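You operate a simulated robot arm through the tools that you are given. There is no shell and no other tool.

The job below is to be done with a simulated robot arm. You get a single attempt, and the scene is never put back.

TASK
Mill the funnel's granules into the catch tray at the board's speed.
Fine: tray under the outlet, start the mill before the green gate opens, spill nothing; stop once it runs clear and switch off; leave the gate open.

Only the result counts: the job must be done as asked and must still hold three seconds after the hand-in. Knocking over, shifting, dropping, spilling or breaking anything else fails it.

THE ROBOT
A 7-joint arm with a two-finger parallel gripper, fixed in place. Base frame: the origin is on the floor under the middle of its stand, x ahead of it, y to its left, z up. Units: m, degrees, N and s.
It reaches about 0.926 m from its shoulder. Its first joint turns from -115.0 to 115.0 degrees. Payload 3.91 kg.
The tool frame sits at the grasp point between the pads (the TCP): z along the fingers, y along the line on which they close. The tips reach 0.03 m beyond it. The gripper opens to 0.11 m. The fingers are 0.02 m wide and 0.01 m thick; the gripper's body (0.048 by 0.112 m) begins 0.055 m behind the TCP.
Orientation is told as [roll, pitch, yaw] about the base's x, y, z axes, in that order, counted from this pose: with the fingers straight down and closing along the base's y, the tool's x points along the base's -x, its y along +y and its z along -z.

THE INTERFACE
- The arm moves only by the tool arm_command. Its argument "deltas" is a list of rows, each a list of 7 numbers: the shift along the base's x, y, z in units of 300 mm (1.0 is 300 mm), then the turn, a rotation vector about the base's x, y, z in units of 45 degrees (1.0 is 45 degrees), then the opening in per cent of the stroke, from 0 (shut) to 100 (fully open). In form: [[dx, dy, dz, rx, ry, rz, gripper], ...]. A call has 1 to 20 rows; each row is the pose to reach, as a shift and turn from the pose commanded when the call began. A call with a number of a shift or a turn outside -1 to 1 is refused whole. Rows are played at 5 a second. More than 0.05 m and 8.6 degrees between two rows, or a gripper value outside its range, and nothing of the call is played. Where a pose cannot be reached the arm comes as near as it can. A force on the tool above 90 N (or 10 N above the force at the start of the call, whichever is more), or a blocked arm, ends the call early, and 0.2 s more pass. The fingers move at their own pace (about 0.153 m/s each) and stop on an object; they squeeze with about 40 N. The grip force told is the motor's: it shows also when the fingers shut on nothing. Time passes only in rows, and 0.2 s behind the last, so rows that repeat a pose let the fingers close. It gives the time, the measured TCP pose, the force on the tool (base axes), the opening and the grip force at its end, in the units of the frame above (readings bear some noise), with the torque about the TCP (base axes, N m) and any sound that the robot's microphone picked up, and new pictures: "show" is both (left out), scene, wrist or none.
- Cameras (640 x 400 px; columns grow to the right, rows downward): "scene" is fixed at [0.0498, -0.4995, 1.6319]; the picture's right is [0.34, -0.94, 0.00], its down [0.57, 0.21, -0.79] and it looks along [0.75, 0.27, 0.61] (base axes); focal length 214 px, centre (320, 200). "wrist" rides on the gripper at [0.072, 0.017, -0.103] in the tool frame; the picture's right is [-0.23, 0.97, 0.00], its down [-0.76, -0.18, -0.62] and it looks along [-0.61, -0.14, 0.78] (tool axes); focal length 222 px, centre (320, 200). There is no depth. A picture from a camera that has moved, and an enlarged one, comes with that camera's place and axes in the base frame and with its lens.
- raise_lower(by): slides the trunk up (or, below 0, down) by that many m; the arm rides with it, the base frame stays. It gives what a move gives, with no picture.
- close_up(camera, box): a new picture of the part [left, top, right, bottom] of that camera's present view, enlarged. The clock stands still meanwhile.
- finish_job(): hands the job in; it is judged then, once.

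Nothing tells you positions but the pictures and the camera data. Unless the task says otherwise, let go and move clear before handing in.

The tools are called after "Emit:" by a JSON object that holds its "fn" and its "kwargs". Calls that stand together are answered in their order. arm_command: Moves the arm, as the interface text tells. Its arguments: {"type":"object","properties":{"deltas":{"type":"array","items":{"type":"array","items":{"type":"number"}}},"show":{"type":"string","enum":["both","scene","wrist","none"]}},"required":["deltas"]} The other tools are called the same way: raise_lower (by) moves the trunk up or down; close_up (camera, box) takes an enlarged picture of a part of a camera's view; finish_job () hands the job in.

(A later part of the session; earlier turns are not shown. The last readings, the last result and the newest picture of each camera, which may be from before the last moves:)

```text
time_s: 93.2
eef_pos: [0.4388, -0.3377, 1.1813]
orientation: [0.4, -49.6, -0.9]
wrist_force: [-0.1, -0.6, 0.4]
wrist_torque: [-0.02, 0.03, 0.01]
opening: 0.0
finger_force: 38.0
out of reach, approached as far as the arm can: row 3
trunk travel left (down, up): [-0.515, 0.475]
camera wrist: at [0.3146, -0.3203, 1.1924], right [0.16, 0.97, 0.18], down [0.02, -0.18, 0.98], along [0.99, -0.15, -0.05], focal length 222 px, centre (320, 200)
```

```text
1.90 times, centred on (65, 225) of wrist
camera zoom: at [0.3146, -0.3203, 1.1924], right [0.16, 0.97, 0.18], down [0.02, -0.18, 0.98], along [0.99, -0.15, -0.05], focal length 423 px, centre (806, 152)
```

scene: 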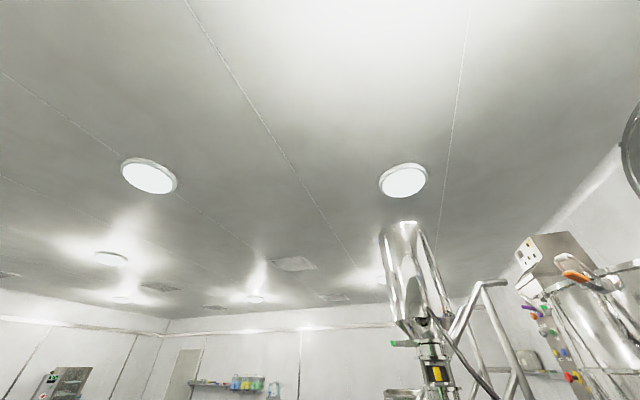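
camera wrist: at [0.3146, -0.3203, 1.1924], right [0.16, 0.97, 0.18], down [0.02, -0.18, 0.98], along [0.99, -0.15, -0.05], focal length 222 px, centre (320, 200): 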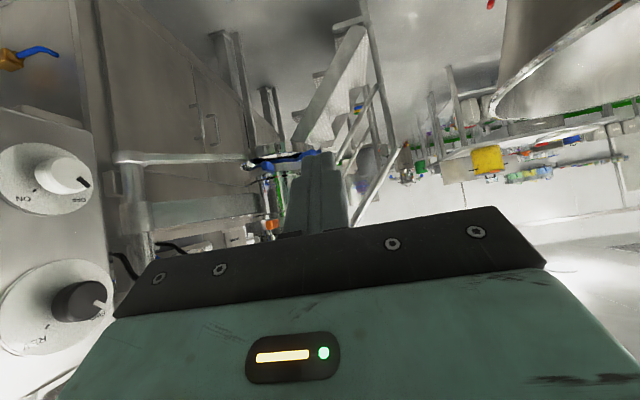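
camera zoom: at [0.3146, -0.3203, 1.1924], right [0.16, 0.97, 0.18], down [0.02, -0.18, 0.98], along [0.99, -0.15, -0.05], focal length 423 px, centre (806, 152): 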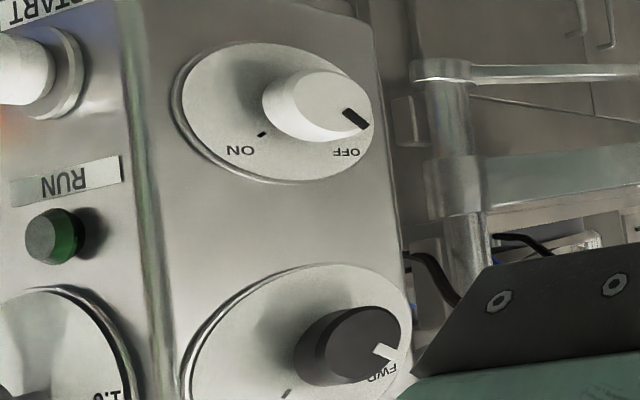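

The pan rim surrounds the mill's blue outlet ring nearly concentrically from this bearing too. Now I'll move in front of the console to look at the lamps.

Emit:
{"fn": "arm_command", "kwargs": {"deltas": [[-0.08, -0.05, 0.03, 0, 0, -0.08, 0], [-0.16, -0.1, 0.06, 0, 0, -0.16, 0], [-0.24, -0.18, 0.1, 0, 0, -0.24, 0], [-0.32, -0.28, 0.14, 0, 0, -0.32, 0], [-0.38, -0.4, 0.18, 0, 0, -0.4, 0], [-0.42, -0.52, 0.22, 0, 0, -0.48, 0], [-0.44, -0.64, 0.26, 0, 0, -0.5, 0], [-0.44, -0.76, 0.3, 0, 0, -0.5, 0]], "show": "wrist"}}

Emit:
{"fn": "close_up", "kwargs": {"camera": "wrist", "box": [120, 0, 440, 200]}}

```text
time_s: 95.0
eef_pos: [0.3103, -0.5646, 1.2705]
orientation: [0.4, -49.4, -23.6]
wrist_force: [-0.3, 0.4, -0.1]
wrist_torque: [0.01, 0.01, -0.02]
opening: 0.0
finger_force: 37.2
trunk travel left (down, up): [-0.515, 0.475]
camera wrist: at [0.202, -0.5011, 1.2829], right [0.52, 0.84, 0.18], down [-0.05, -0.17, 0.98], along [0.85, -0.52, -0.05], focal length 222 px, centre (320, 200)
```

wrist: 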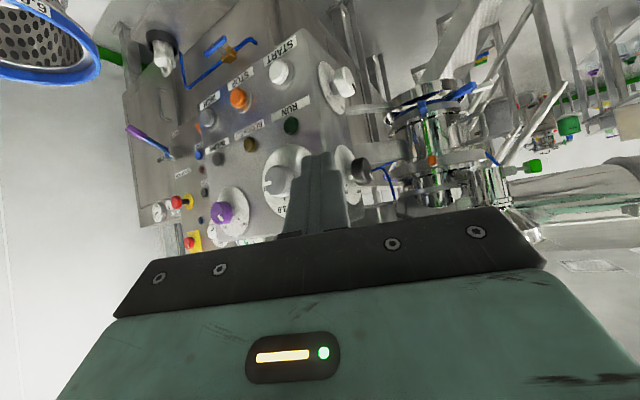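

```text
2.00 times, centred on (280, 100) of wrist
camera zoom: at [0.202, -0.5011, 1.2829], right [0.52, 0.84, 0.18], down [-0.05, -0.17, 0.98], along [0.85, -0.52, -0.05], focal length 444 px, centre (400, 400)
```

zoom: 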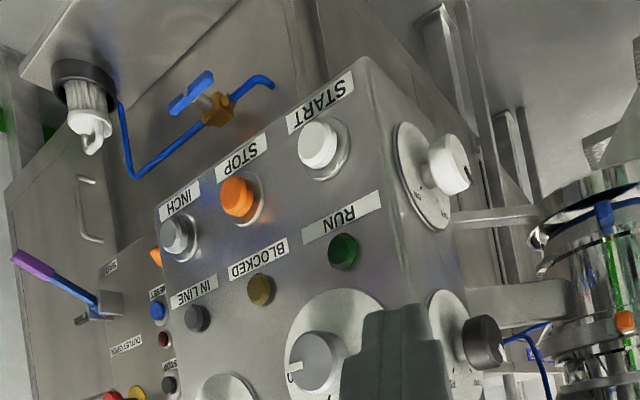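

The IN LINE lamp is dark, but mains (purple) is still OFF. I'll set the speed first: go in front of the speed knob with the fingers open and closing along y.

Emit:
{"fn": "arm_command", "kwargs": {"deltas": [[0, -0.06, 0, 0, 0, 0.1, 50], [0, -0.12, 0, 0, 0, 0.2, 60], [0, -0.2, 0, 0, 0, 0.3, 60], [0, -0.28, 0, 0, 0, 0.4, 60], [0, -0.36, 0, 0, 0, 0.5, 60], [0, -0.435, 0, 0, 0, 0.525, 60]], "show": "wrist"}}

```text
time_s: 96.4
eef_pos: [0.3081, -0.6852, 1.2497]
orientation: [0.3, -49.6, 0.1]
wrist_force: [0.7, 0.6, 1.5]
wrist_torque: [-0.04, 0.07, -0.04]
opening: 0.0661
finger_force: 0.1
out of reach, approached as far as the arm can: row 5, 6
trunk travel left (down, up): [-0.515, 0.475]
camera wrist: at [0.1823, -0.6689, 1.2619], right [0.14, 0.97, 0.18], down [0.02, -0.18, 0.98], along [0.99, -0.14, -0.05], focal length 222 px, centre (320, 200)
```

wrist: 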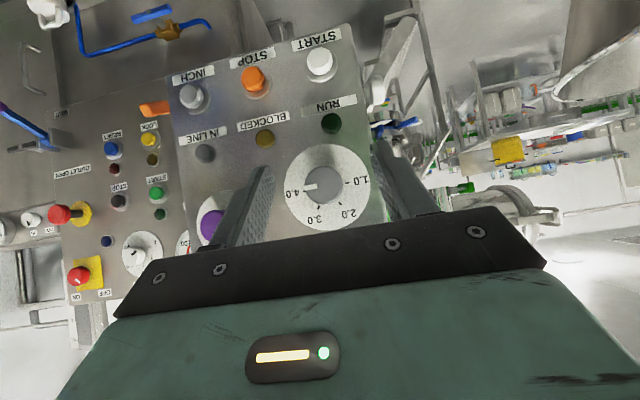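

Now I'm squarely in front of the speed dial. I'll zoom to read the pointer exactly.

Emit:
{"fn": "close_up", "kwargs": {"camera": "wrist", "box": [270, 130, 380, 240]}}

Emit:
{"fn": "close_up", "kwargs": {"camera": "wrist", "box": [170, 20, 370, 170]}}

```text
3.64 times, centred on (325, 185) of wrist
camera zoom: at [0.1823, -0.6689, 1.2619], right [0.14, 0.97, 0.18], down [0.02, -0.18, 0.98], along [0.99, -0.14, -0.05], focal length 808 px, centre (302, 254)
```

zoom: 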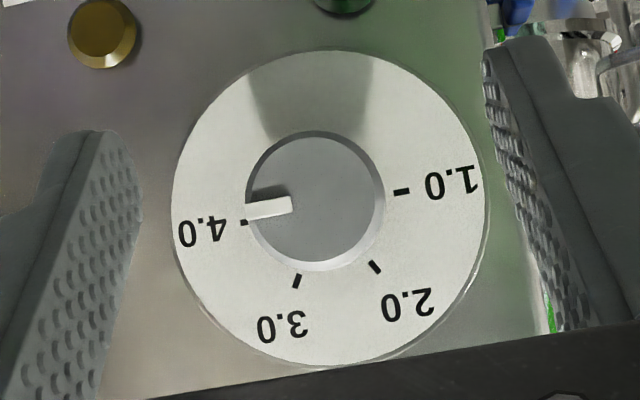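

```text
2.67 times, centred on (270, 95) of wrist
camera zoom: at [0.1823, -0.6689, 1.2619], right [0.14, 0.97, 0.18], down [0.02, -0.18, 0.98], along [0.99, -0.14, -0.05], focal length 592 px, centre (453, 480)
```

zoom: 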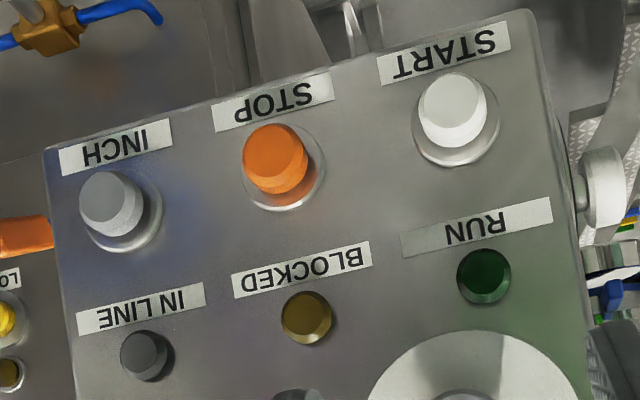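

The pointer is at 4.0 and the knob axis is at y=-0.696, z=1.2344, diameter ≈0.043 m. I'll move in with slightly flatter fingers, stopping short first to check alignment.

Emit:
{"fn": "arm_command", "kwargs": {"deltas": [[0.06, -0.01, -0.013, 0, -0.05, 0, 70], [0.12, -0.02, -0.026, 0, -0.1, 0, 70], [0.18, -0.03, -0.039, 0, -0.15, 0, 70], [0.24, -0.037, -0.051, 0, -0.2, 0, 70]], "show": "wrist"}}

Emit:
{"fn": "close_up", "kwargs": {"camera": "wrist", "box": [220, 100, 440, 240]}}

```text
time_s: 97.4
eef_pos: [0.3797, -0.6966, 1.2329]
orientation: [0.3, -58.4, 0.3]
wrist_force: [0.4, -0.5, 0.2]
wrist_torque: [0.04, 0.03, -0.01]
opening: 0.0771
finger_force: 0.1
trunk travel left (down, up): [-0.515, 0.475]
camera wrist: at [0.2545, -0.6811, 1.2247], right [0.11, 0.97, 0.2], down [-0.13, -0.18, 0.97], along [0.98, -0.13, 0.11], focal length 222 px, centre (320, 200)
```

wrist: 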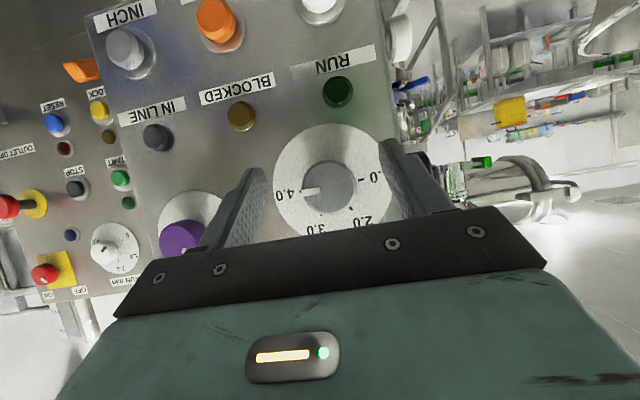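

```text
2.86 times, centred on (330, 170) of wrist
camera zoom: at [0.2545, -0.6811, 1.2247], right [0.11, 0.97, 0.2], down [-0.13, -0.18, 0.97], along [0.98, -0.13, 0.11], focal length 635 px, centre (291, 286)
```

zoom: 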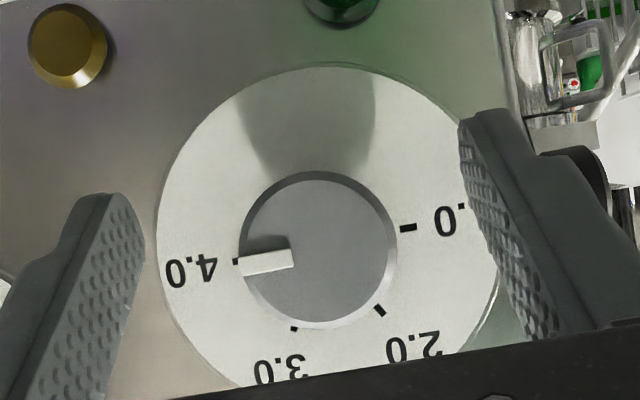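

The knob is centred between the fingers. I'll move forward the last 4 cm and close on it.

Emit:
{"fn": "arm_command", "kwargs": {"deltas": [[0.05, 0.003, 0.003, 0, 0, 0, 70], [0.1, 0.005, 0.006, 0, 0, 0, 70], [0.132, 0.005, 0.007, 0, 0, 0, 70]], "show": "wrist"}}

```text
time_s: 98.2
eef_pos: [0.4183, -0.6952, 1.2369]
orientation: [0.5, -58.4, 0.0]
wrist_force: [-2.8, 0.4, 0.0]
wrist_torque: [0.02, -0.01, -0.13]
opening: 0.0766
finger_force: 0.1
trunk travel left (down, up): [-0.515, 0.475]
camera wrist: at [0.2931, -0.6793, 1.229], right [0.11, 0.97, 0.2], down [-0.13, -0.18, 0.97], along [0.98, -0.14, 0.11], focal length 222 px, centre (320, 200)
```

wrist: 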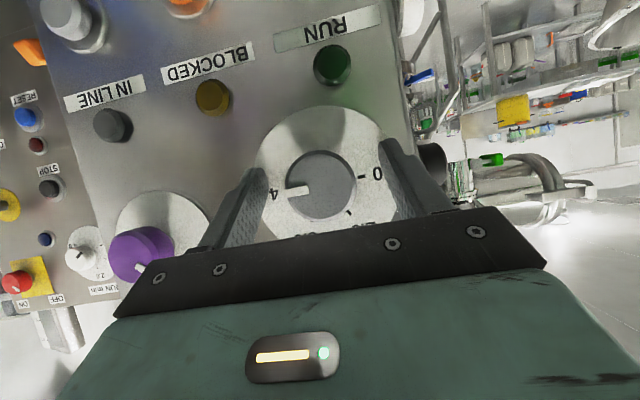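

A light touch (2.8 N) means the -y fingertip just meets the dial plate. I'll back off 3 mm and close on the knob.

Emit:
{"fn": "arm_command", "kwargs": {"deltas": [[-0.012, 0, 0, 0, 0, 0, 70], [-0.012, 0, 0, 0, 0, 0, 40], [-0.012, 0, 0, 0, 0, 0, 20], [-0.012, 0, 0, 0, 0, 0, 20], [-0.012, 0, 0, 0, 0, 0, 20]], "show": "wrist"}}

```text
time_s: 99.4
eef_pos: [0.4163, -0.6934, 1.2368]
orientation: [0.4, -58.6, 0.1]
wrist_force: [3.8, -5.5, 1.9]
wrist_torque: [-0.05, -0.54, -0.73]
opening: 0.0415
finger_force: 44.5
trunk travel left (down, up): [-0.515, 0.475]
camera wrist: at [0.2906, -0.6794, 1.2288], right [0.11, 0.97, 0.2], down [-0.13, -0.18, 0.97], along [0.98, -0.13, 0.11], focal length 222 px, centre (320, 200)
```

wrist: 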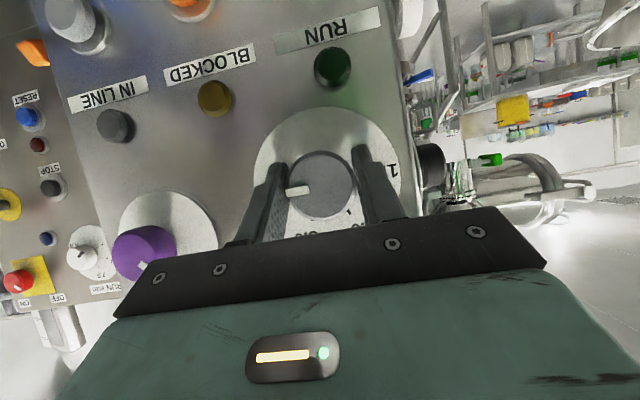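

I have the knob (opening 0.0415, 44 N). I'll rotate about the x-axis toward 3.0 (counter-clockwise from the front), starting with 30°.

Emit:
{"fn": "arm_command", "kwargs": {"deltas": [[0, -0.004, 0, -0.11, 0, 0, 20], [0, -0.004, 0, -0.22, 0, 0, 20], [0, -0.004, 0, -0.33, 0, 0, 20], [0, -0.004, 0, -0.44, 0, 0, 20], [0, -0.004, 0, -0.55, 0, 0, 20], [0, -0.004, 0, -0.66, 0, 0, 20]], "show": "wrist"}}

Emit:
{"fn": "close_up", "kwargs": {"camera": "wrist", "box": [240, 100, 420, 240]}}

```text
time_s: 100.8
eef_pos: [0.4166, -0.6946, 1.2361]
orientation: [-47.1, -47.7, 39.1]
wrist_force: [-3.4, 21.2, -1.7]
wrist_torque: [0.04, 0.2, -0.43]
opening: 0.0417
finger_force: 44.5
trunk travel left (down, up): [-0.515, 0.475]
camera wrist: at [0.2904, -0.6851, 1.2219], right [0.11, 0.94, -0.31], down [-0.13, 0.33, 0.94], along [0.99, -0.06, 0.16], focal length 222 px, centre (320, 200)
```

wrist: 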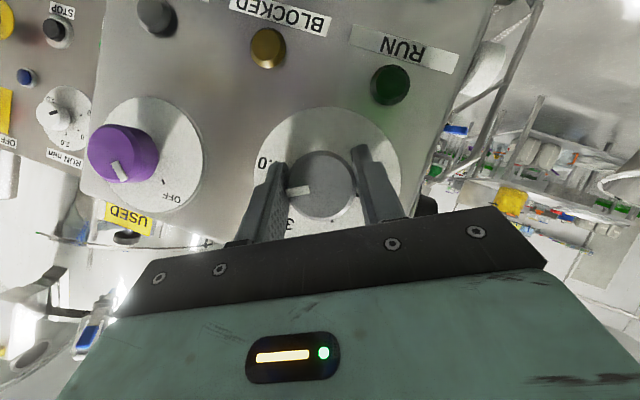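

```text
2.86 times, centred on (330, 170) of wrist
camera zoom: at [0.2904, -0.6851, 1.2219], right [0.11, 0.94, -0.31], down [-0.13, 0.33, 0.94], along [0.99, -0.06, 0.16], focal length 635 px, centre (291, 286)
```

zoom: 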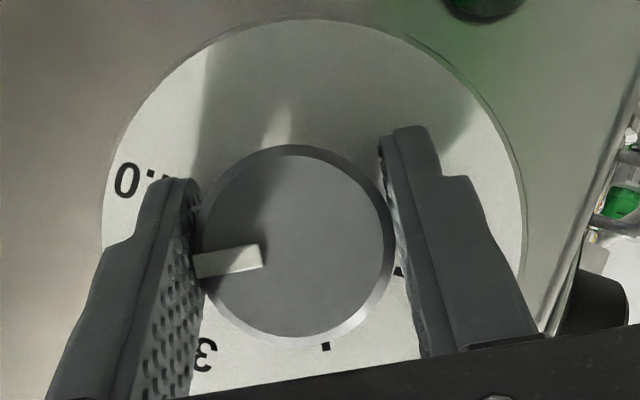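

The knob turns with the hand: the pointer is now about halfway between 4.0 and 3.0. I'll continue the remaining ~29° with a small lateral correction to ease the side load.

Emit:
{"fn": "arm_command", "kwargs": {"deltas": [[0, 0.004, 0, -0.11, 0, 0, 20], [0, 0.008, 0, -0.22, 0, 0, 20], [0, 0.008, 0, -0.33, 0, 0, 20], [0, 0.008, 0, -0.44, 0, 0, 20], [0, 0.008, 0, -0.55, 0, 0, 20], [0, 0.008, 0, -0.63, 0, 0, 20]], "show": "wrist"}}

Emit:
{"fn": "close_up", "kwargs": {"camera": "wrist", "box": [240, 100, 420, 240]}}

```text
time_s: 102.2
eef_pos: [0.4175, -0.6947, 1.2364]
orientation: [-71.6, -26.7, 54.1]
wrist_force: [5.6, -12.0, 9.2]
wrist_torque: [-0.04, -0.48, -0.58]
opening: 0.042
finger_force: 45.6
trunk travel left (down, up): [-0.515, 0.475]
camera wrist: at [0.2903, -0.6924, 1.2184], right [0.11, 0.68, -0.72], down [-0.13, 0.73, 0.67], along [0.98, 0.02, 0.17], focal length 222 px, centre (320, 200)
```

wrist: 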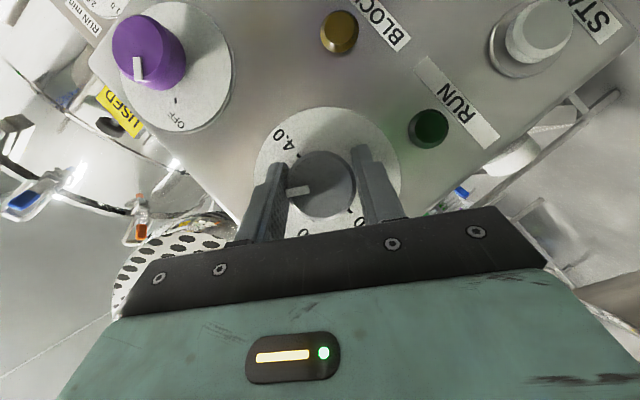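

```text
2.86 times, centred on (330, 170) of wrist
camera zoom: at [0.2903, -0.6924, 1.2184], right [0.11, 0.68, -0.72], down [-0.13, 0.73, 0.67], along [0.98, 0.02, 0.17], focal length 635 px, centre (291, 286)
```

zoom: 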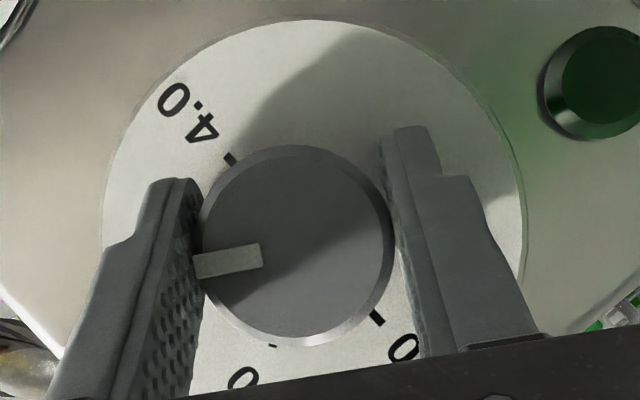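

The pointer now looks aligned with the 3.0 position. I'll release, back off, and rotate the hand back to confirm from the front.

Emit:
{"fn": "arm_command", "kwargs": {"deltas": [[0, 0, 0, 0, 0, 0, 50], [0, 0, 0, 0, 0, 0, 75], [-0.05, 0, 0, 0, 0, 0, 75], [-0.12, 0, 0, 0, 0, 0, 75], [-0.2, 0, 0, 0.1, 0, 0, 75], [-0.26, 0, 0, 0.25, 0, 0, 75], [-0.3, 0, 0, 0.4, 0, 0, 75], [-0.34, 0, 0, 0.55, 0, 0, 75], [-0.36, 0, 0, 0.7, 0, 0, 75], [-0.36, 0, 0, 0.85, 0, 0, 75], [-0.36, 0, 0, 1.0, 0, 0, 75]], "show": "wrist"}}

Emit:
{"fn": "close_up", "kwargs": {"camera": "wrist", "box": [240, 100, 420, 240]}}

```text
time_s: 104.6
eef_pos: [0.3071, -0.6935, 1.2364]
orientation: [-23.4, -56.2, 20.1]
wrist_force: [0.0, 1.4, 0.8]
wrist_torque: [-0.08, -0.02, -0.02]
opening: 0.0825
finger_force: 0.1
trunk travel left (down, up): [-0.515, 0.475]
camera wrist: at [0.1822, -0.6799, 1.2247], right [0.11, 0.99, -0.03], down [-0.13, 0.04, 0.99], along [0.99, -0.11, 0.14], focal length 222 px, centre (320, 200)
```

wrist: 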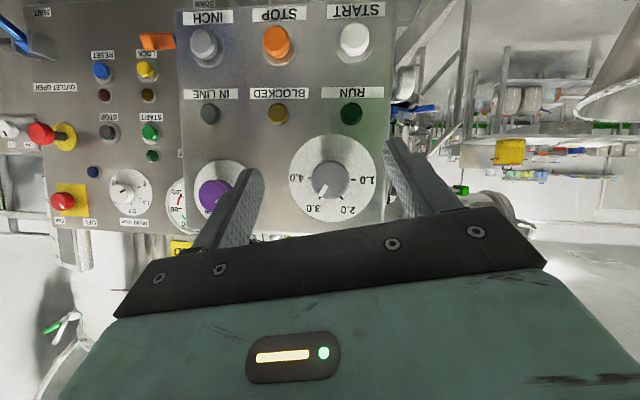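

```text
2.86 times, centred on (330, 170) of wrist
camera zoom: at [0.1822, -0.6799, 1.2247], right [0.11, 0.99, -0.03], down [-0.13, 0.04, 0.99], along [0.99, -0.11, 0.14], focal length 635 px, centre (291, 286)
```

zoom: 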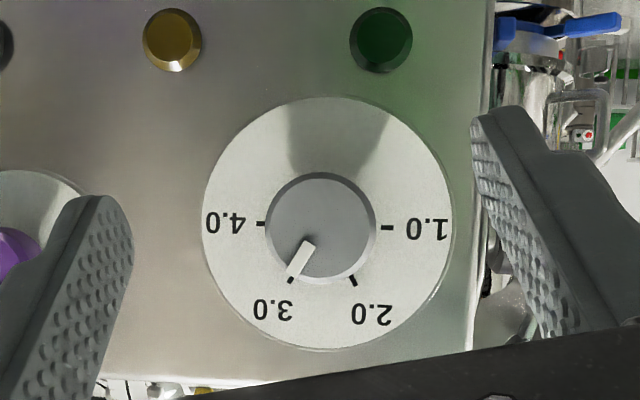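

The dial now reads 3.0. I'll zoom further to measure how exact it is.

Emit:
{"fn": "close_up", "kwargs": {"camera": "wrist", "box": [295, 130, 375, 210]}}

```text
5.00 times, centred on (335, 170) of wrist
camera zoom: at [0.1822, -0.6799, 1.2247], right [0.11, 0.99, -0.03], down [-0.13, 0.04, 0.99], along [0.99, -0.11, 0.14], focal length 1111 px, centre (245, 350)
```

zoom: 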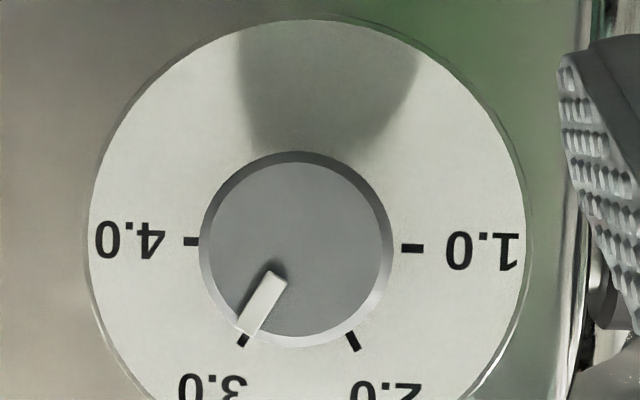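

The pointer direction matches the 3.0 tick within about 1°. Next is the purple mains switch at about (0.43, -0.836, 1.25): I'll move over in front of it, pre-rolled so I can turn clockwise to ON.

Emit:
{"fn": "arm_command", "kwargs": {"deltas": [[0, -0.05, 0, -0.1, 0, 0, 75], [0, -0.1, 0.01, -0.22, 0, 0, 75], [0, -0.16, 0.02, -0.34, 0, 0, 75], [0, -0.22, 0.03, -0.46, 0, 0, 75], [0, -0.28, 0.04, -0.58, 0, 0, 75], [0, -0.34, 0.04, -0.7, 0, 0, 75], [0, -0.4, 0.05, -0.82, 0, 0, 75], [0, -0.46, 0.05, -0.94, 0, 0, 75]], "show": "wrist"}}

Emit:
{"fn": "close_up", "kwargs": {"camera": "wrist", "box": [220, 90, 420, 230]}}

```text
time_s: 106.4
eef_pos: [0.3081, -0.8172, 1.2477]
orientation: [-67.8, -31.1, 52.6]
wrist_force: [-0.3, 0.0, 0.1]
wrist_torque: [0.0, 0.0, -0.02]
opening: 0.0828
finger_force: 0.0
out of reach, approached as far as the arm can: row 8
trunk travel left (down, up): [-0.515, 0.475]
camera wrist: at [0.1825, -0.8138, 1.2299], right [0.11, 0.75, -0.66], down [-0.13, 0.67, 0.73], along [0.98, 0.01, 0.17], focal length 222 px, centre (320, 200)
```

wrist: 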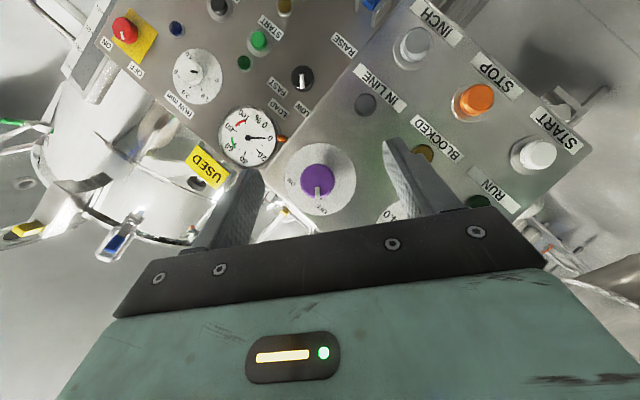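

```text
2.86 times, centred on (320, 160) of wrist
camera zoom: at [0.1825, -0.8138, 1.2299], right [0.11, 0.75, -0.66], down [-0.13, 0.67, 0.73], along [0.98, 0.01, 0.17], focal length 635 px, centre (320, 314)
```

zoom: 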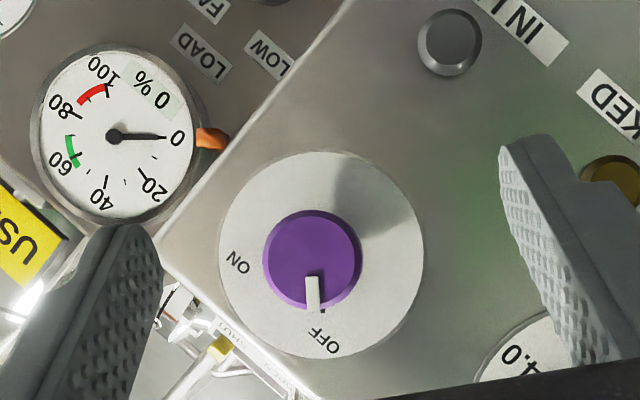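

The purple pointer is clearly at OFF, with ON 90° clockwise. I'm at the stretch limit here, so I'll raise the trunk 0.2 m and lower the hand the same amount.

Emit:
{"fn": "raise_lower", "kwargs": {"by": 0.2}}

Emit:
{"fn": "arm_command", "kwargs": {"deltas": [[0, 0, -0.13, 0, 0, 0, 75], [0, 0, -0.26, 0, 0, 0, 75], [0, -0.01, -0.39, 0, 0, 0, 75], [0, -0.02, -0.52, 0, 0, 0, 75], [0.05, -0.037, -0.631, 0, 0, 0, 75]], "show": "wrist"}}

Emit:
{"fn": "close_up", "kwargs": {"camera": "wrist", "box": [220, 90, 420, 230]}}

```text
time_s: 108.6
eef_pos: [0.3081, -0.8169, 1.4489]
orientation: [-67.7, -31.1, 52.5]
wrist_force: [-0.3, 0.3, 0.3]
wrist_torque: [-0.01, 0.0, 0.03]
opening: 0.0825
finger_force: 0.2
trunk travel left (down, up): [-0.715, 0.275]
```

```text
time_s: 109.8
eef_pos: [0.3226, -0.8271, 1.2606]
orientation: [-67.8, -31.0, 52.4]
wrist_force: [-0.1, 0.1, 0.9]
wrist_torque: [0.02, 0.02, 0.02]
opening: 0.0823
finger_force: 0.1
trunk travel left (down, up): [-0.715, 0.275]
camera wrist: at [0.1971, -0.8238, 1.2427], right [0.11, 0.75, -0.66], down [-0.13, 0.66, 0.74], along [0.99, 0.01, 0.17], focal length 222 px, centre (320, 200)
```

wrist: 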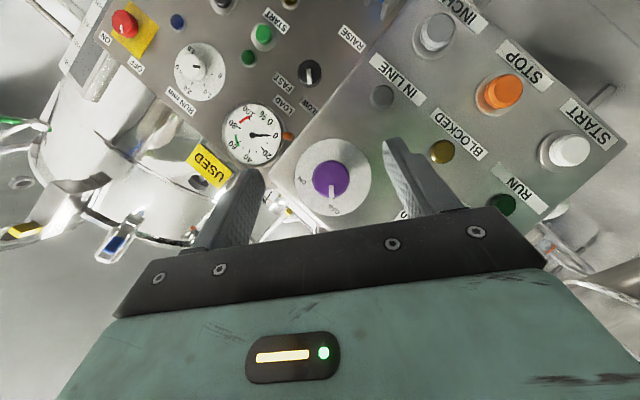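

```text
2.86 times, centred on (320, 160) of wrist
camera zoom: at [0.1971, -0.8238, 1.2427], right [0.11, 0.75, -0.66], down [-0.13, 0.66, 0.74], along [0.99, 0.01, 0.17], focal length 635 px, centre (320, 314)
```

zoom: 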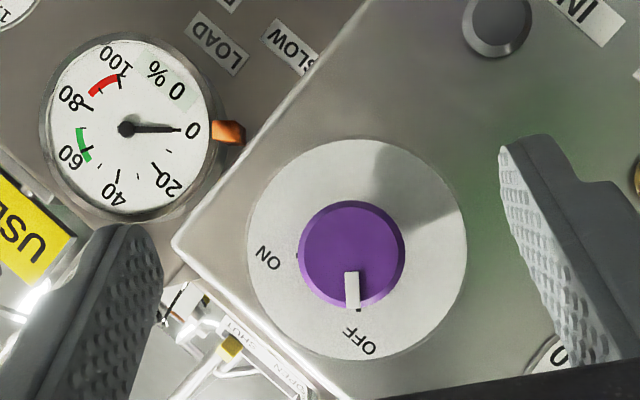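

No reach flags now, and the switch axis is at y=-0.828, z=1.258. I'll move in and grip it.

Emit:
{"fn": "arm_command", "kwargs": {"deltas": [[0.1, -0.001, -0.003, 0, 0, 0, 75], [0.2, -0.002, -0.007, 0, 0, 0, 75], [0.26, -0.002, -0.007, 0, 0, 0, 75], [0.306, -0.002, -0.007, 0, 0, 0, 75]], "show": "wrist"}}

```text
time_s: 110.8
eef_pos: [0.4138, -0.8298, 1.2566]
orientation: [-67.8, -31.0, 52.5]
wrist_force: [0.3, -0.6, -0.1]
wrist_torque: [-0.01, 0.0, 0.05]
opening: 0.0825
finger_force: 0.1
trunk travel left (down, up): [-0.715, 0.275]
camera wrist: at [0.2883, -0.8269, 1.2392], right [0.11, 0.75, -0.65], down [-0.13, 0.66, 0.74], along [0.98, 0.0, 0.17], focal length 222 px, centre (320, 200)
```

wrist: 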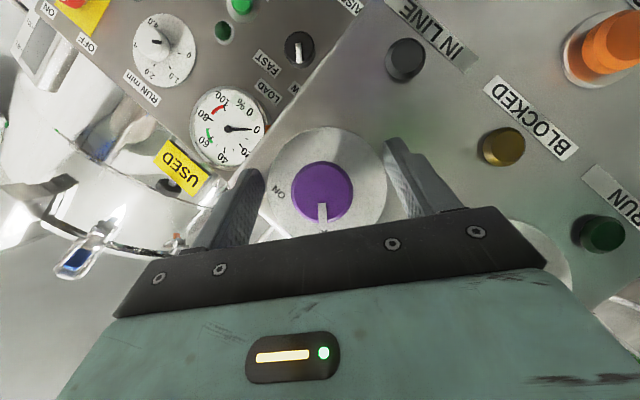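

Centred and no contact. I'll close and turn clockwise 30° first.

Emit:
{"fn": "arm_command", "kwargs": {"deltas": [[0, 0, 0, 0, 0, 0, 50], [0, 0, 0, 0, 0, 0, 15], [0, 0, 0, 0, 0, 0, 15], [0, 0, 0, 0, 0, 0, 15]], "show": "none"}}

Emit:
{"fn": "arm_command", "kwargs": {"deltas": [[0, 0, 0, 0.11, 0, 0, 15], [0, 0, 0, 0.22, 0, 0, 15], [0, 0, 0, 0.33, 0, 0, 15], [0, 0, 0, 0.44, 0, 0, 15], [0, 0, 0, 0.55, 0, 0, 15], [0, 0, 0, 0.66, 0, 0, 15]], "show": "wrist"}}

Emit:
{"fn": "close_up", "kwargs": {"camera": "wrist", "box": [240, 80, 420, 240]}}

```text
time_s: 111.8
eef_pos: [0.4137, -0.8309, 1.2572]
orientation: [-67.8, -31.1, 52.3]
wrist_force: [2.7, -4.3, 4.2]
wrist_torque: [0.0, -0.14, -0.7]
opening: 0.0375
finger_force: 45.2
trunk travel left (down, up): [-0.715, 0.275]
```

```text
time_s: 113.2
eef_pos: [0.414, -0.8291, 1.2567]
orientation: [-38.6, -51.7, 32.5]
wrist_force: [-1.2, -10.8, 10.7]
wrist_torque: [0.01, -0.3, 0.22]
opening: 0.0375
finger_force: 44.9
trunk travel left (down, up): [-0.715, 0.275]
camera wrist: at [0.2886, -0.8177, 1.2426], right [0.11, 0.97, -0.2], down [-0.13, 0.21, 0.97], along [0.98, -0.08, 0.15], focal length 222 px, centre (320, 200)
```

wrist: 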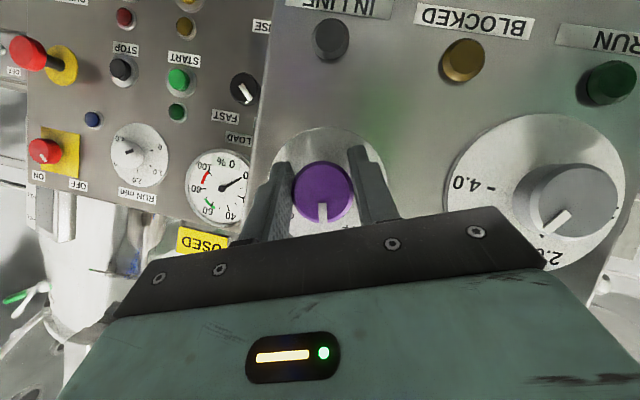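

```text
2.50 times, centred on (330, 160) of wrist
camera zoom: at [0.2886, -0.8177, 1.2426], right [0.11, 0.97, -0.2], down [-0.13, 0.21, 0.97], along [0.98, -0.08, 0.15], focal length 555 px, centre (295, 300)
```

zoom: 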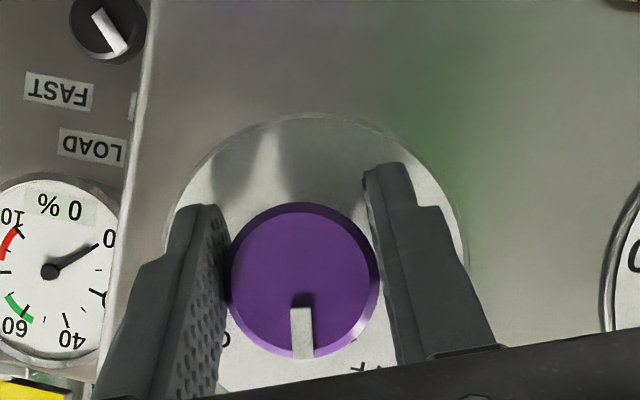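

It's turning. I'll continue another 30°.

Emit:
{"fn": "arm_command", "kwargs": {"deltas": [[0, 0.004, -0.003, 0.11, 0, 0, 15], [0, 0.006, -0.004, 0.22, 0, 0, 15], [0, 0.006, -0.004, 0.33, 0, 0, 15], [0, 0.006, -0.004, 0.44, 0, 0, 15], [0, 0.006, -0.004, 0.55, 0, 0, 15], [0, 0.006, -0.004, 0.66, 0, 0, 15]], "show": "wrist"}}

Emit:
{"fn": "close_up", "kwargs": {"camera": "wrist", "box": [240, 80, 420, 240]}}

```text
time_s: 114.6
eef_pos: [0.4077, -0.8043, 1.2401]
orientation: [10.6, -57.2, -9.4]
wrist_force: [-36.6, -3.9, -51.1]
wrist_torque: [0.79, 0.69, -0.92]
opening: 0.0209
finger_force: 4.6
out of reach, approached as far as the arm can: row 3, 4, 5, 6
trunk travel left (down, up): [-0.715, 0.275]
camera wrist: at [0.282, -0.7866, 1.2354], right [0.13, 0.95, 0.29], down [-0.12, -0.27, 0.95], along [0.98, -0.16, 0.08], focal length 222 px, centre (320, 200)
```

wrist: 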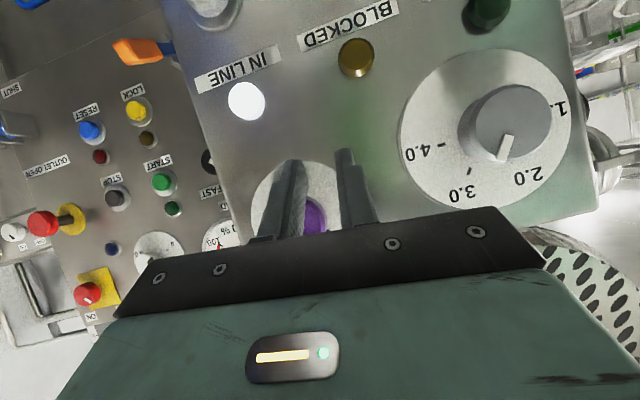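

```text
2.50 times, centred on (330, 160) of wrist
camera zoom: at [0.282, -0.7866, 1.2354], right [0.13, 0.95, 0.29], down [-0.12, -0.27, 0.95], along [0.98, -0.16, 0.08], focal length 555 px, centre (295, 300)
```

zoom: 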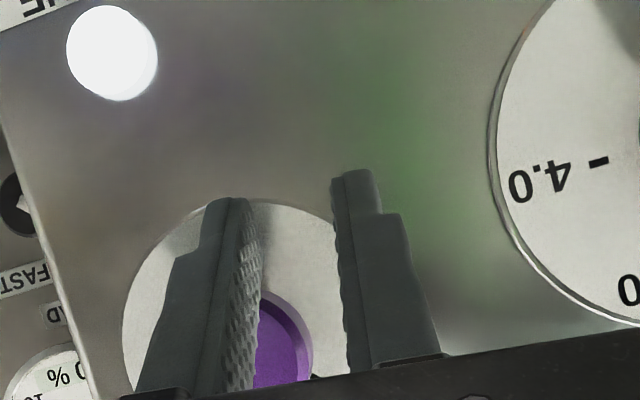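

The fingers slipped off at the reach limit, but the IN LINE lamp is now lit: mains is on and the tray is in line. I'll open, back straight off, and check the switch.

Emit:
{"fn": "arm_command", "kwargs": {"deltas": [[0, 0, 0, 0, 0, 0, 40], [-0.03, 0, 0, 0, 0, 0, 75], [-0.1, 0, 0, 0, 0, 0, 75], [-0.2, 0, 0, 0, 0, 0, 75], [-0.3, 0, 0, 0, 0, 0, 75]], "show": "wrist"}}

Emit:
{"fn": "close_up", "kwargs": {"camera": "wrist", "box": [160, 60, 420, 240]}}

```text
time_s: 115.1
eef_pos: [0.4088, -0.7967, 1.2406]
orientation: [12.4, -56.9, -9.9]
wrist_force: [-0.6, 0.7, 0.6]
wrist_torque: [-0.02, 0.02, 0.0]
opening: 0.0825
finger_force: 0.2
out of reach, approached as far as the arm can: row 2
trunk travel left (down, up): [-0.715, 0.275]
stopped in row 2: the force on the tool passed its limit at 103 N (the readings are from after the stop); the commanded pose is now the measured one
camera wrist: at [0.2833, -0.7822, 1.2376], right [0.11, 0.95, 0.3], down [-0.11, -0.29, 0.95], along [0.99, -0.14, 0.07], focal length 222 px, centre (320, 200)
```

wrist: 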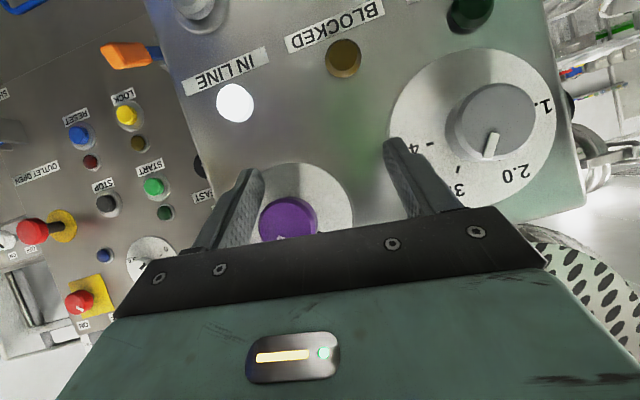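

```text
2.22 times, centred on (290, 150) of wrist
camera zoom: at [0.2833, -0.7822, 1.2376], right [0.11, 0.95, 0.3], down [-0.11, -0.29, 0.95], along [0.99, -0.14, 0.07], focal length 494 px, centre (387, 311)
```

zoom: 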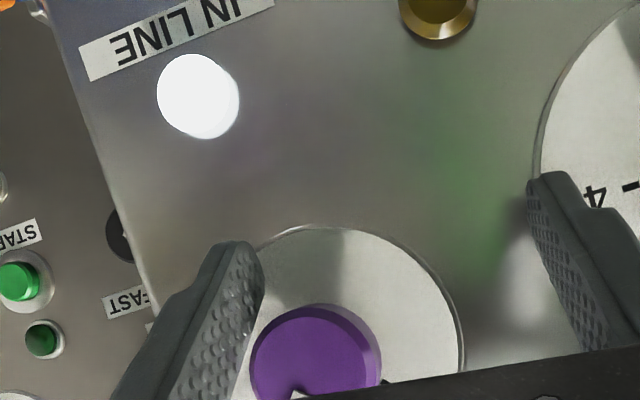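

The fingers are now open and free with no residual force. I'll back away and check both knobs.

Emit:
{"fn": "arm_command", "kwargs": {"deltas": [[-0.1, 0, 0, 0, 0, 0, 75], [-0.2, 0, 0.02, -0.05, 0, 0, 75], [-0.3, 0, 0.04, -0.1, 0, 0, 75], [-0.36, 0, 0.05, -0.2, 0, 0, 75], [-0.36, 0, 0.05, -0.3, 0, 0, 75]], "show": "wrist"}}

Emit:
{"fn": "close_up", "kwargs": {"camera": "wrist", "box": [180, 60, 420, 240]}}

```text
time_s: 116.3
eef_pos: [0.2984, -0.7987, 1.2558]
orientation: [-12.5, -56.8, 11.2]
wrist_force: [-0.7, 0.4, -0.8]
wrist_torque: [0.02, 0.0, 0.0]
opening: 0.0824
finger_force: 0.0
trunk travel left (down, up): [-0.715, 0.275]
camera wrist: at [0.1725, -0.7839, 1.247], right [0.11, 0.99, 0.07], down [-0.11, -0.06, 0.99], along [0.99, -0.12, 0.11], focal length 222 px, centre (320, 200)
```

wrist: 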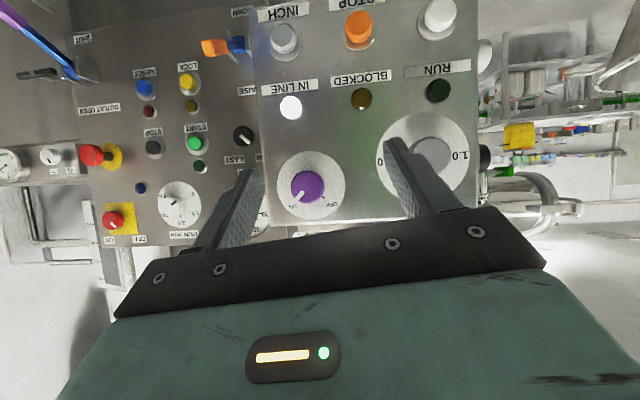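

```text
2.22 times, centred on (300, 150) of wrist
camera zoom: at [0.1725, -0.7839, 1.247], right [0.11, 0.99, 0.07], down [-0.11, -0.06, 0.99], along [0.99, -0.12, 0.11], focal length 494 px, centre (364, 311)
```

zoom: 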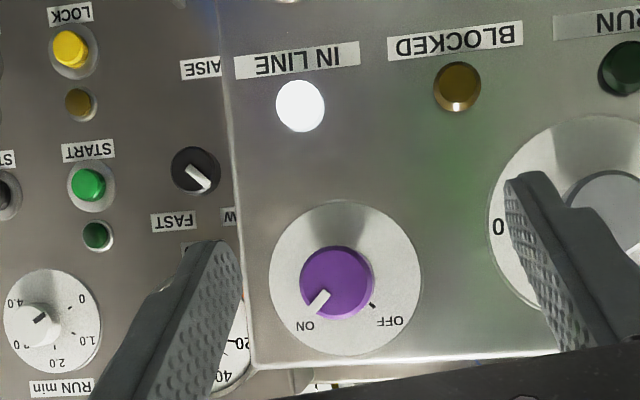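

Purple is at ON and IN LINE is lit. I'll shift over to re-check the speed dial and line up toward the START button.

Emit:
{"fn": "arm_command", "kwargs": {"deltas": [[0, 0.1, 0, 0, 0, 0, 75], [0, 0.2, 0, 0, 0, 0, 75], [0, 0.3, 0, 0, 0, 0, 75], [0, 0.36, 0, 0, 0, 0, 75]], "show": "wrist"}}

Emit:
{"fn": "close_up", "kwargs": {"camera": "wrist", "box": [260, 100, 420, 240]}}

Emit:
{"fn": "close_up", "kwargs": {"camera": "wrist", "box": [200, 0, 440, 130]}}

```text
time_s: 117.3
eef_pos: [0.2974, -0.6912, 1.256]
orientation: [-12.5, -56.8, 10.9]
wrist_force: [-0.3, 0.4, -1.2]
wrist_torque: [-0.01, 0.0, 0.08]
opening: 0.0825
finger_force: 0.1
trunk travel left (down, up): [-0.715, 0.275]
camera wrist: at [0.172, -0.6754, 1.2479], right [0.11, 0.99, 0.07], down [-0.11, -0.06, 0.99], along [0.99, -0.12, 0.11], focal length 222 px, centre (320, 200)
```

wrist: 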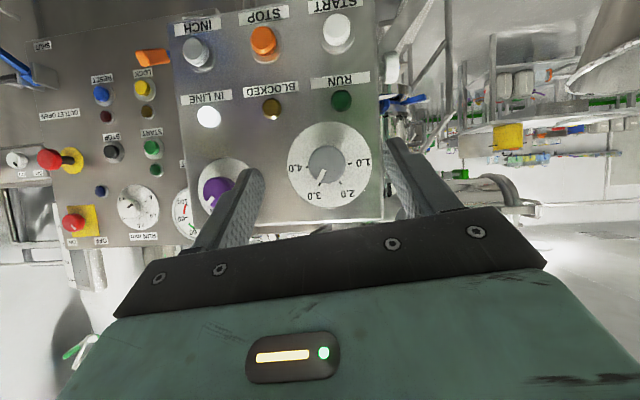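

```text
2.86 times, centred on (340, 170) of wrist
camera zoom: at [0.172, -0.6754, 1.2479], right [0.11, 0.99, 0.07], down [-0.11, -0.06, 0.99], along [0.99, -0.12, 0.11], focal length 635 px, centre (263, 286)
```

zoom: 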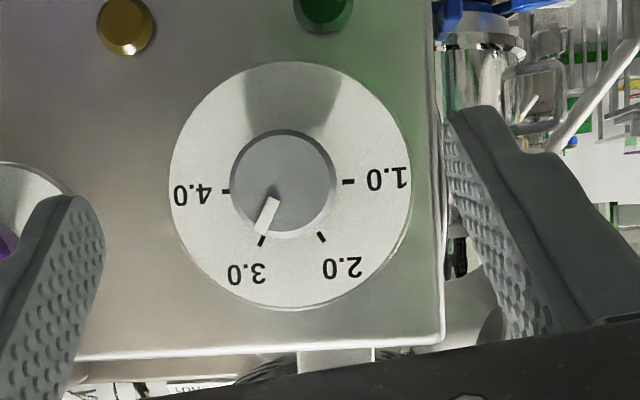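

```text
2.67 times, centred on (320, 65) of wrist
camera zoom: at [0.172, -0.6754, 1.2479], right [0.11, 0.99, 0.07], down [-0.11, -0.06, 0.99], along [0.99, -0.12, 0.11], focal length 592 px, centre (320, 560)
```

zoom: 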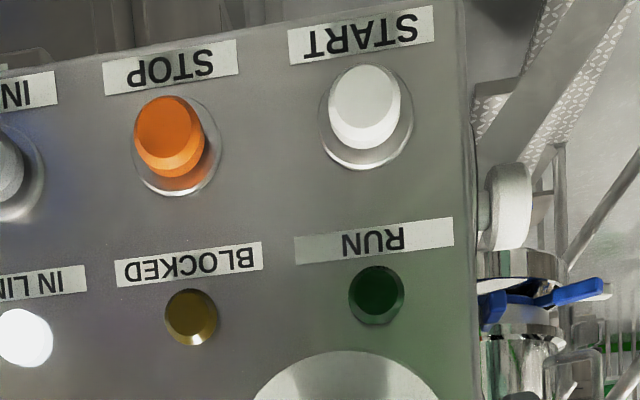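

The speed still looks like 3.0, but I want to measure it precisely after that bump.

Emit:
{"fn": "close_up", "kwargs": {"camera": "wrist", "box": [295, 130, 365, 200]}}

```text
5.71 times, centred on (330, 165) of wrist
camera zoom: at [0.172, -0.6754, 1.2479], right [0.11, 0.99, 0.07], down [-0.11, -0.06, 0.99], along [0.99, -0.12, 0.11], focal length 1269 px, centre (263, 400)
```

zoom: 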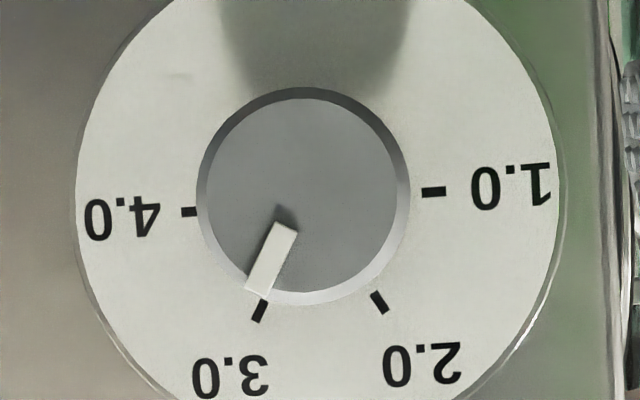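

The pointer is at 2.97–3.0, which is right. Before starting the mill I want to understand the gate, so I'll move over to look at the green handle closely.

Emit:
{"fn": "arm_command", "kwargs": {"deltas": [[0, 0.15, 0.05, 0, 0, 0, 50], [0, 0.3, 0.1, 0, 0, 0, 20], [0, 0.45, 0.15, 0, 0, 0, 0], [0, 0.6, 0.2, 0, 0, 0, 0], [0.05, 0.75, 0.22, 0, 0, 0, 0], [0.12, 0.88, 0.24, 0, 0, 0, 0], [0.22, 1.0, 0.26, 0, 0, 0, 0], [0.36, 1.0, 0.28, 0, 0, 0, 0], [0.5, 1.0, 0.3, 0, 0, 0, 0], [0.64, 1.0, 0.3, 0, 0, 0, 0]], "show": "wrist"}}

```text
time_s: 119.5
eef_pos: [0.492, -0.3888, 1.3446]
orientation: [-12.4, -56.8, 10.8]
wrist_force: [-0.2, -0.5, -0.1]
wrist_torque: [0.04, 0.01, 0.01]
opening: 0.0
finger_force: 37.7
trunk travel left (down, up): [-0.715, 0.275]
camera wrist: at [0.3665, -0.374, 1.3366], right [0.12, 0.99, 0.08], down [-0.11, -0.06, 0.99], along [0.99, -0.12, 0.11], focal length 222 px, centre (320, 200)
```

wrist: 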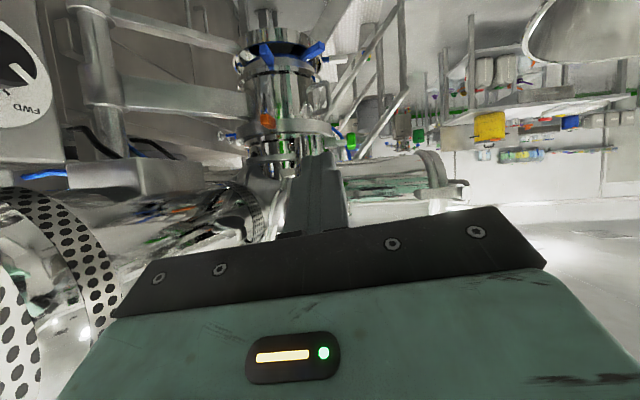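

I'll move further to +y and turn to look at the gate from the side.

Emit:
{"fn": "arm_command", "kwargs": {"deltas": [[0.05, 0.12, 0, 0, 0, -0.15, 0], [0.1, 0.24, 0, 0, 0, -0.3, 0], [0.16, 0.36, 0, 0, 0, -0.45, 0], [0.22, 0.48, 0, 0, 0, -0.6, 0], [0.3, 0.58, 0, 0, 0, -0.75, 0], [0.38, 0.66, 0, 0, 0, -0.9, 0], [0.43, 0.7, 0, 0, 0, -1.0, 0]], "show": "wrist"}}

Emit:
{"fn": "close_up", "kwargs": {"camera": "wrist", "box": [220, 80, 440, 240]}}

```text
time_s: 121.1
eef_pos: [0.6404, -0.3576, 1.3049]
orientation: [-9.6, -56.9, -31.2]
wrist_force: [0.5, -0.4, -0.5]
wrist_torque: [0.03, 0.0, 0.03]
opening: 0.0
finger_force: 37.8
out of reach, approached as far as the arm can: row 1, 2, 3, 4, 5, 6, 7
trunk travel left (down, up): [-0.715, 0.275]
camera wrist: at [0.5543, -0.2647, 1.2979], right [0.72, 0.69, 0.1], down [-0.14, 0.0, 0.99], along [0.68, -0.73, 0.1], focal length 222 px, centre (320, 200)
```

wrist: 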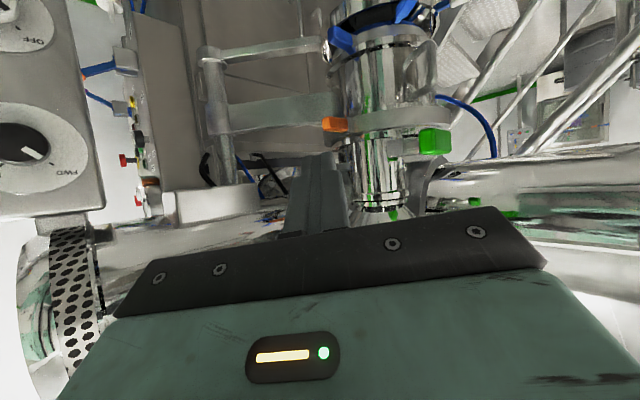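

```text
2.50 times, centred on (330, 160) of wrist
camera zoom: at [0.5543, -0.2647, 1.2979], right [0.72, 0.69, 0.1], down [-0.14, 0.0, 0.99], along [0.68, -0.73, 0.1], focal length 555 px, centre (295, 300)
```

zoom: 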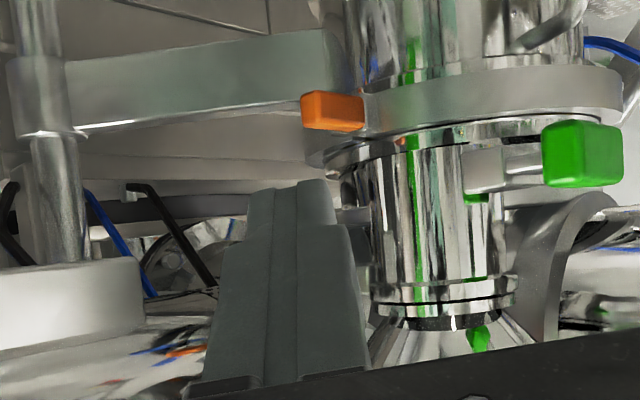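

The grip is a short horizontal bar on a stem out of the gate tube. I'll raise up and tilt down to see whether it slides or turns.

Emit:
{"fn": "raise_lower", "kwargs": {"by": 0.2}}

Emit:
{"fn": "arm_command", "kwargs": {"deltas": [[0, 0.08, 0, 0.07, 0.12, 0, 0], [0, 0.16, 0, 0.14, 0.24, 0, 0], [0, 0.24, 0, 0.21, 0.36, 0, 0], [0.03, 0.32, 0, 0.29, 0.48, 0, 0], [0.06, 0.4, 0, 0.36, 0.6, 0, 0]], "show": "wrist"}}

Emit:
{"fn": "close_up", "kwargs": {"camera": "wrist", "box": [240, 60, 440, 220]}}

```text
time_s: 123.3
eef_pos: [0.6408, -0.3565, 1.5052]
orientation: [-9.6, -57.0, -31.2]
wrist_force: [0.3, -0.2, 0.6]
wrist_torque: [-0.01, -0.01, -0.04]
opening: 0.0
finger_force: 38.1
trunk travel left (down, up): [-0.915, 0.075]
```

```text
time_s: 124.5
eef_pos: [0.6278, -0.3066, 1.5003]
orientation: [-5.2, -26.0, -30.9]
wrist_force: [-0.1, -0.4, 0.6]
wrist_torque: [-0.02, 0.0, -0.01]
opening: 0.0001
finger_force: 38.3
out of reach, approached as far as the arm can: row 1, 2, 3, 4, 5
trunk travel left (down, up): [-0.915, 0.075]
camera wrist: at [0.549, -0.228, 1.5597], right [0.71, 0.71, 0.02], down [0.29, -0.31, 0.91], along [0.65, -0.63, -0.42], focal length 222 px, centre (320, 200)
```

wrist: 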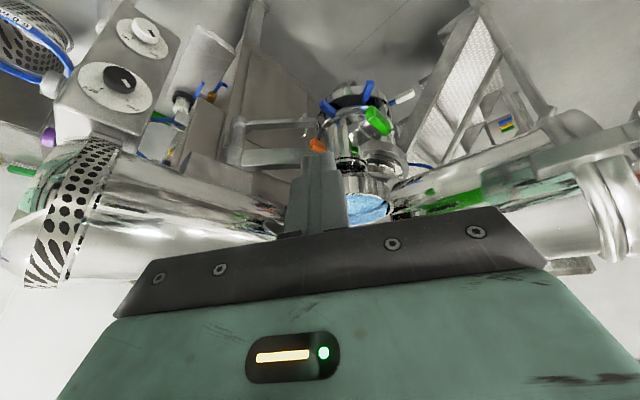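

```text
2.50 times, centred on (340, 140) of wrist
camera zoom: at [0.549, -0.228, 1.5597], right [0.71, 0.71, 0.02], down [0.29, -0.31, 0.91], along [0.65, -0.63, -0.42], focal length 555 px, centre (270, 350)
```

zoom: 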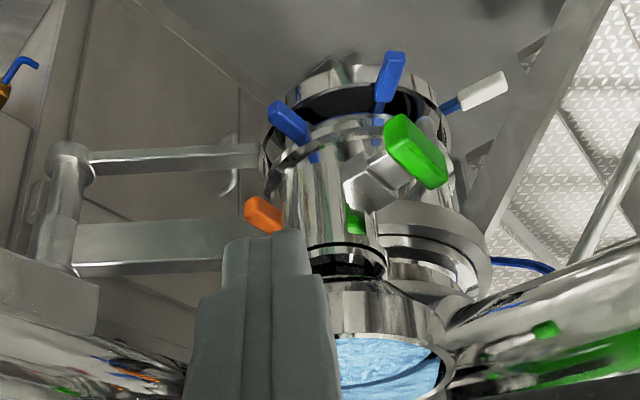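

I'll zoom in tight on the gate handle.

Emit:
{"fn": "close_up", "kwargs": {"camera": "wrist", "box": [345, 95, 405, 150]}}

```text
7.27 times, centred on (375, 122) of wrist
camera zoom: at [0.549, -0.228, 1.5597], right [0.71, 0.71, 0.02], down [0.29, -0.31, 0.91], along [0.65, -0.63, -0.42], focal length 1615 px, centre (-80, 764)
```

zoom: 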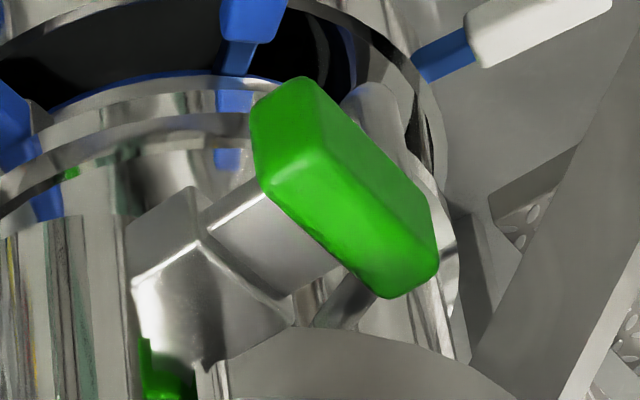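

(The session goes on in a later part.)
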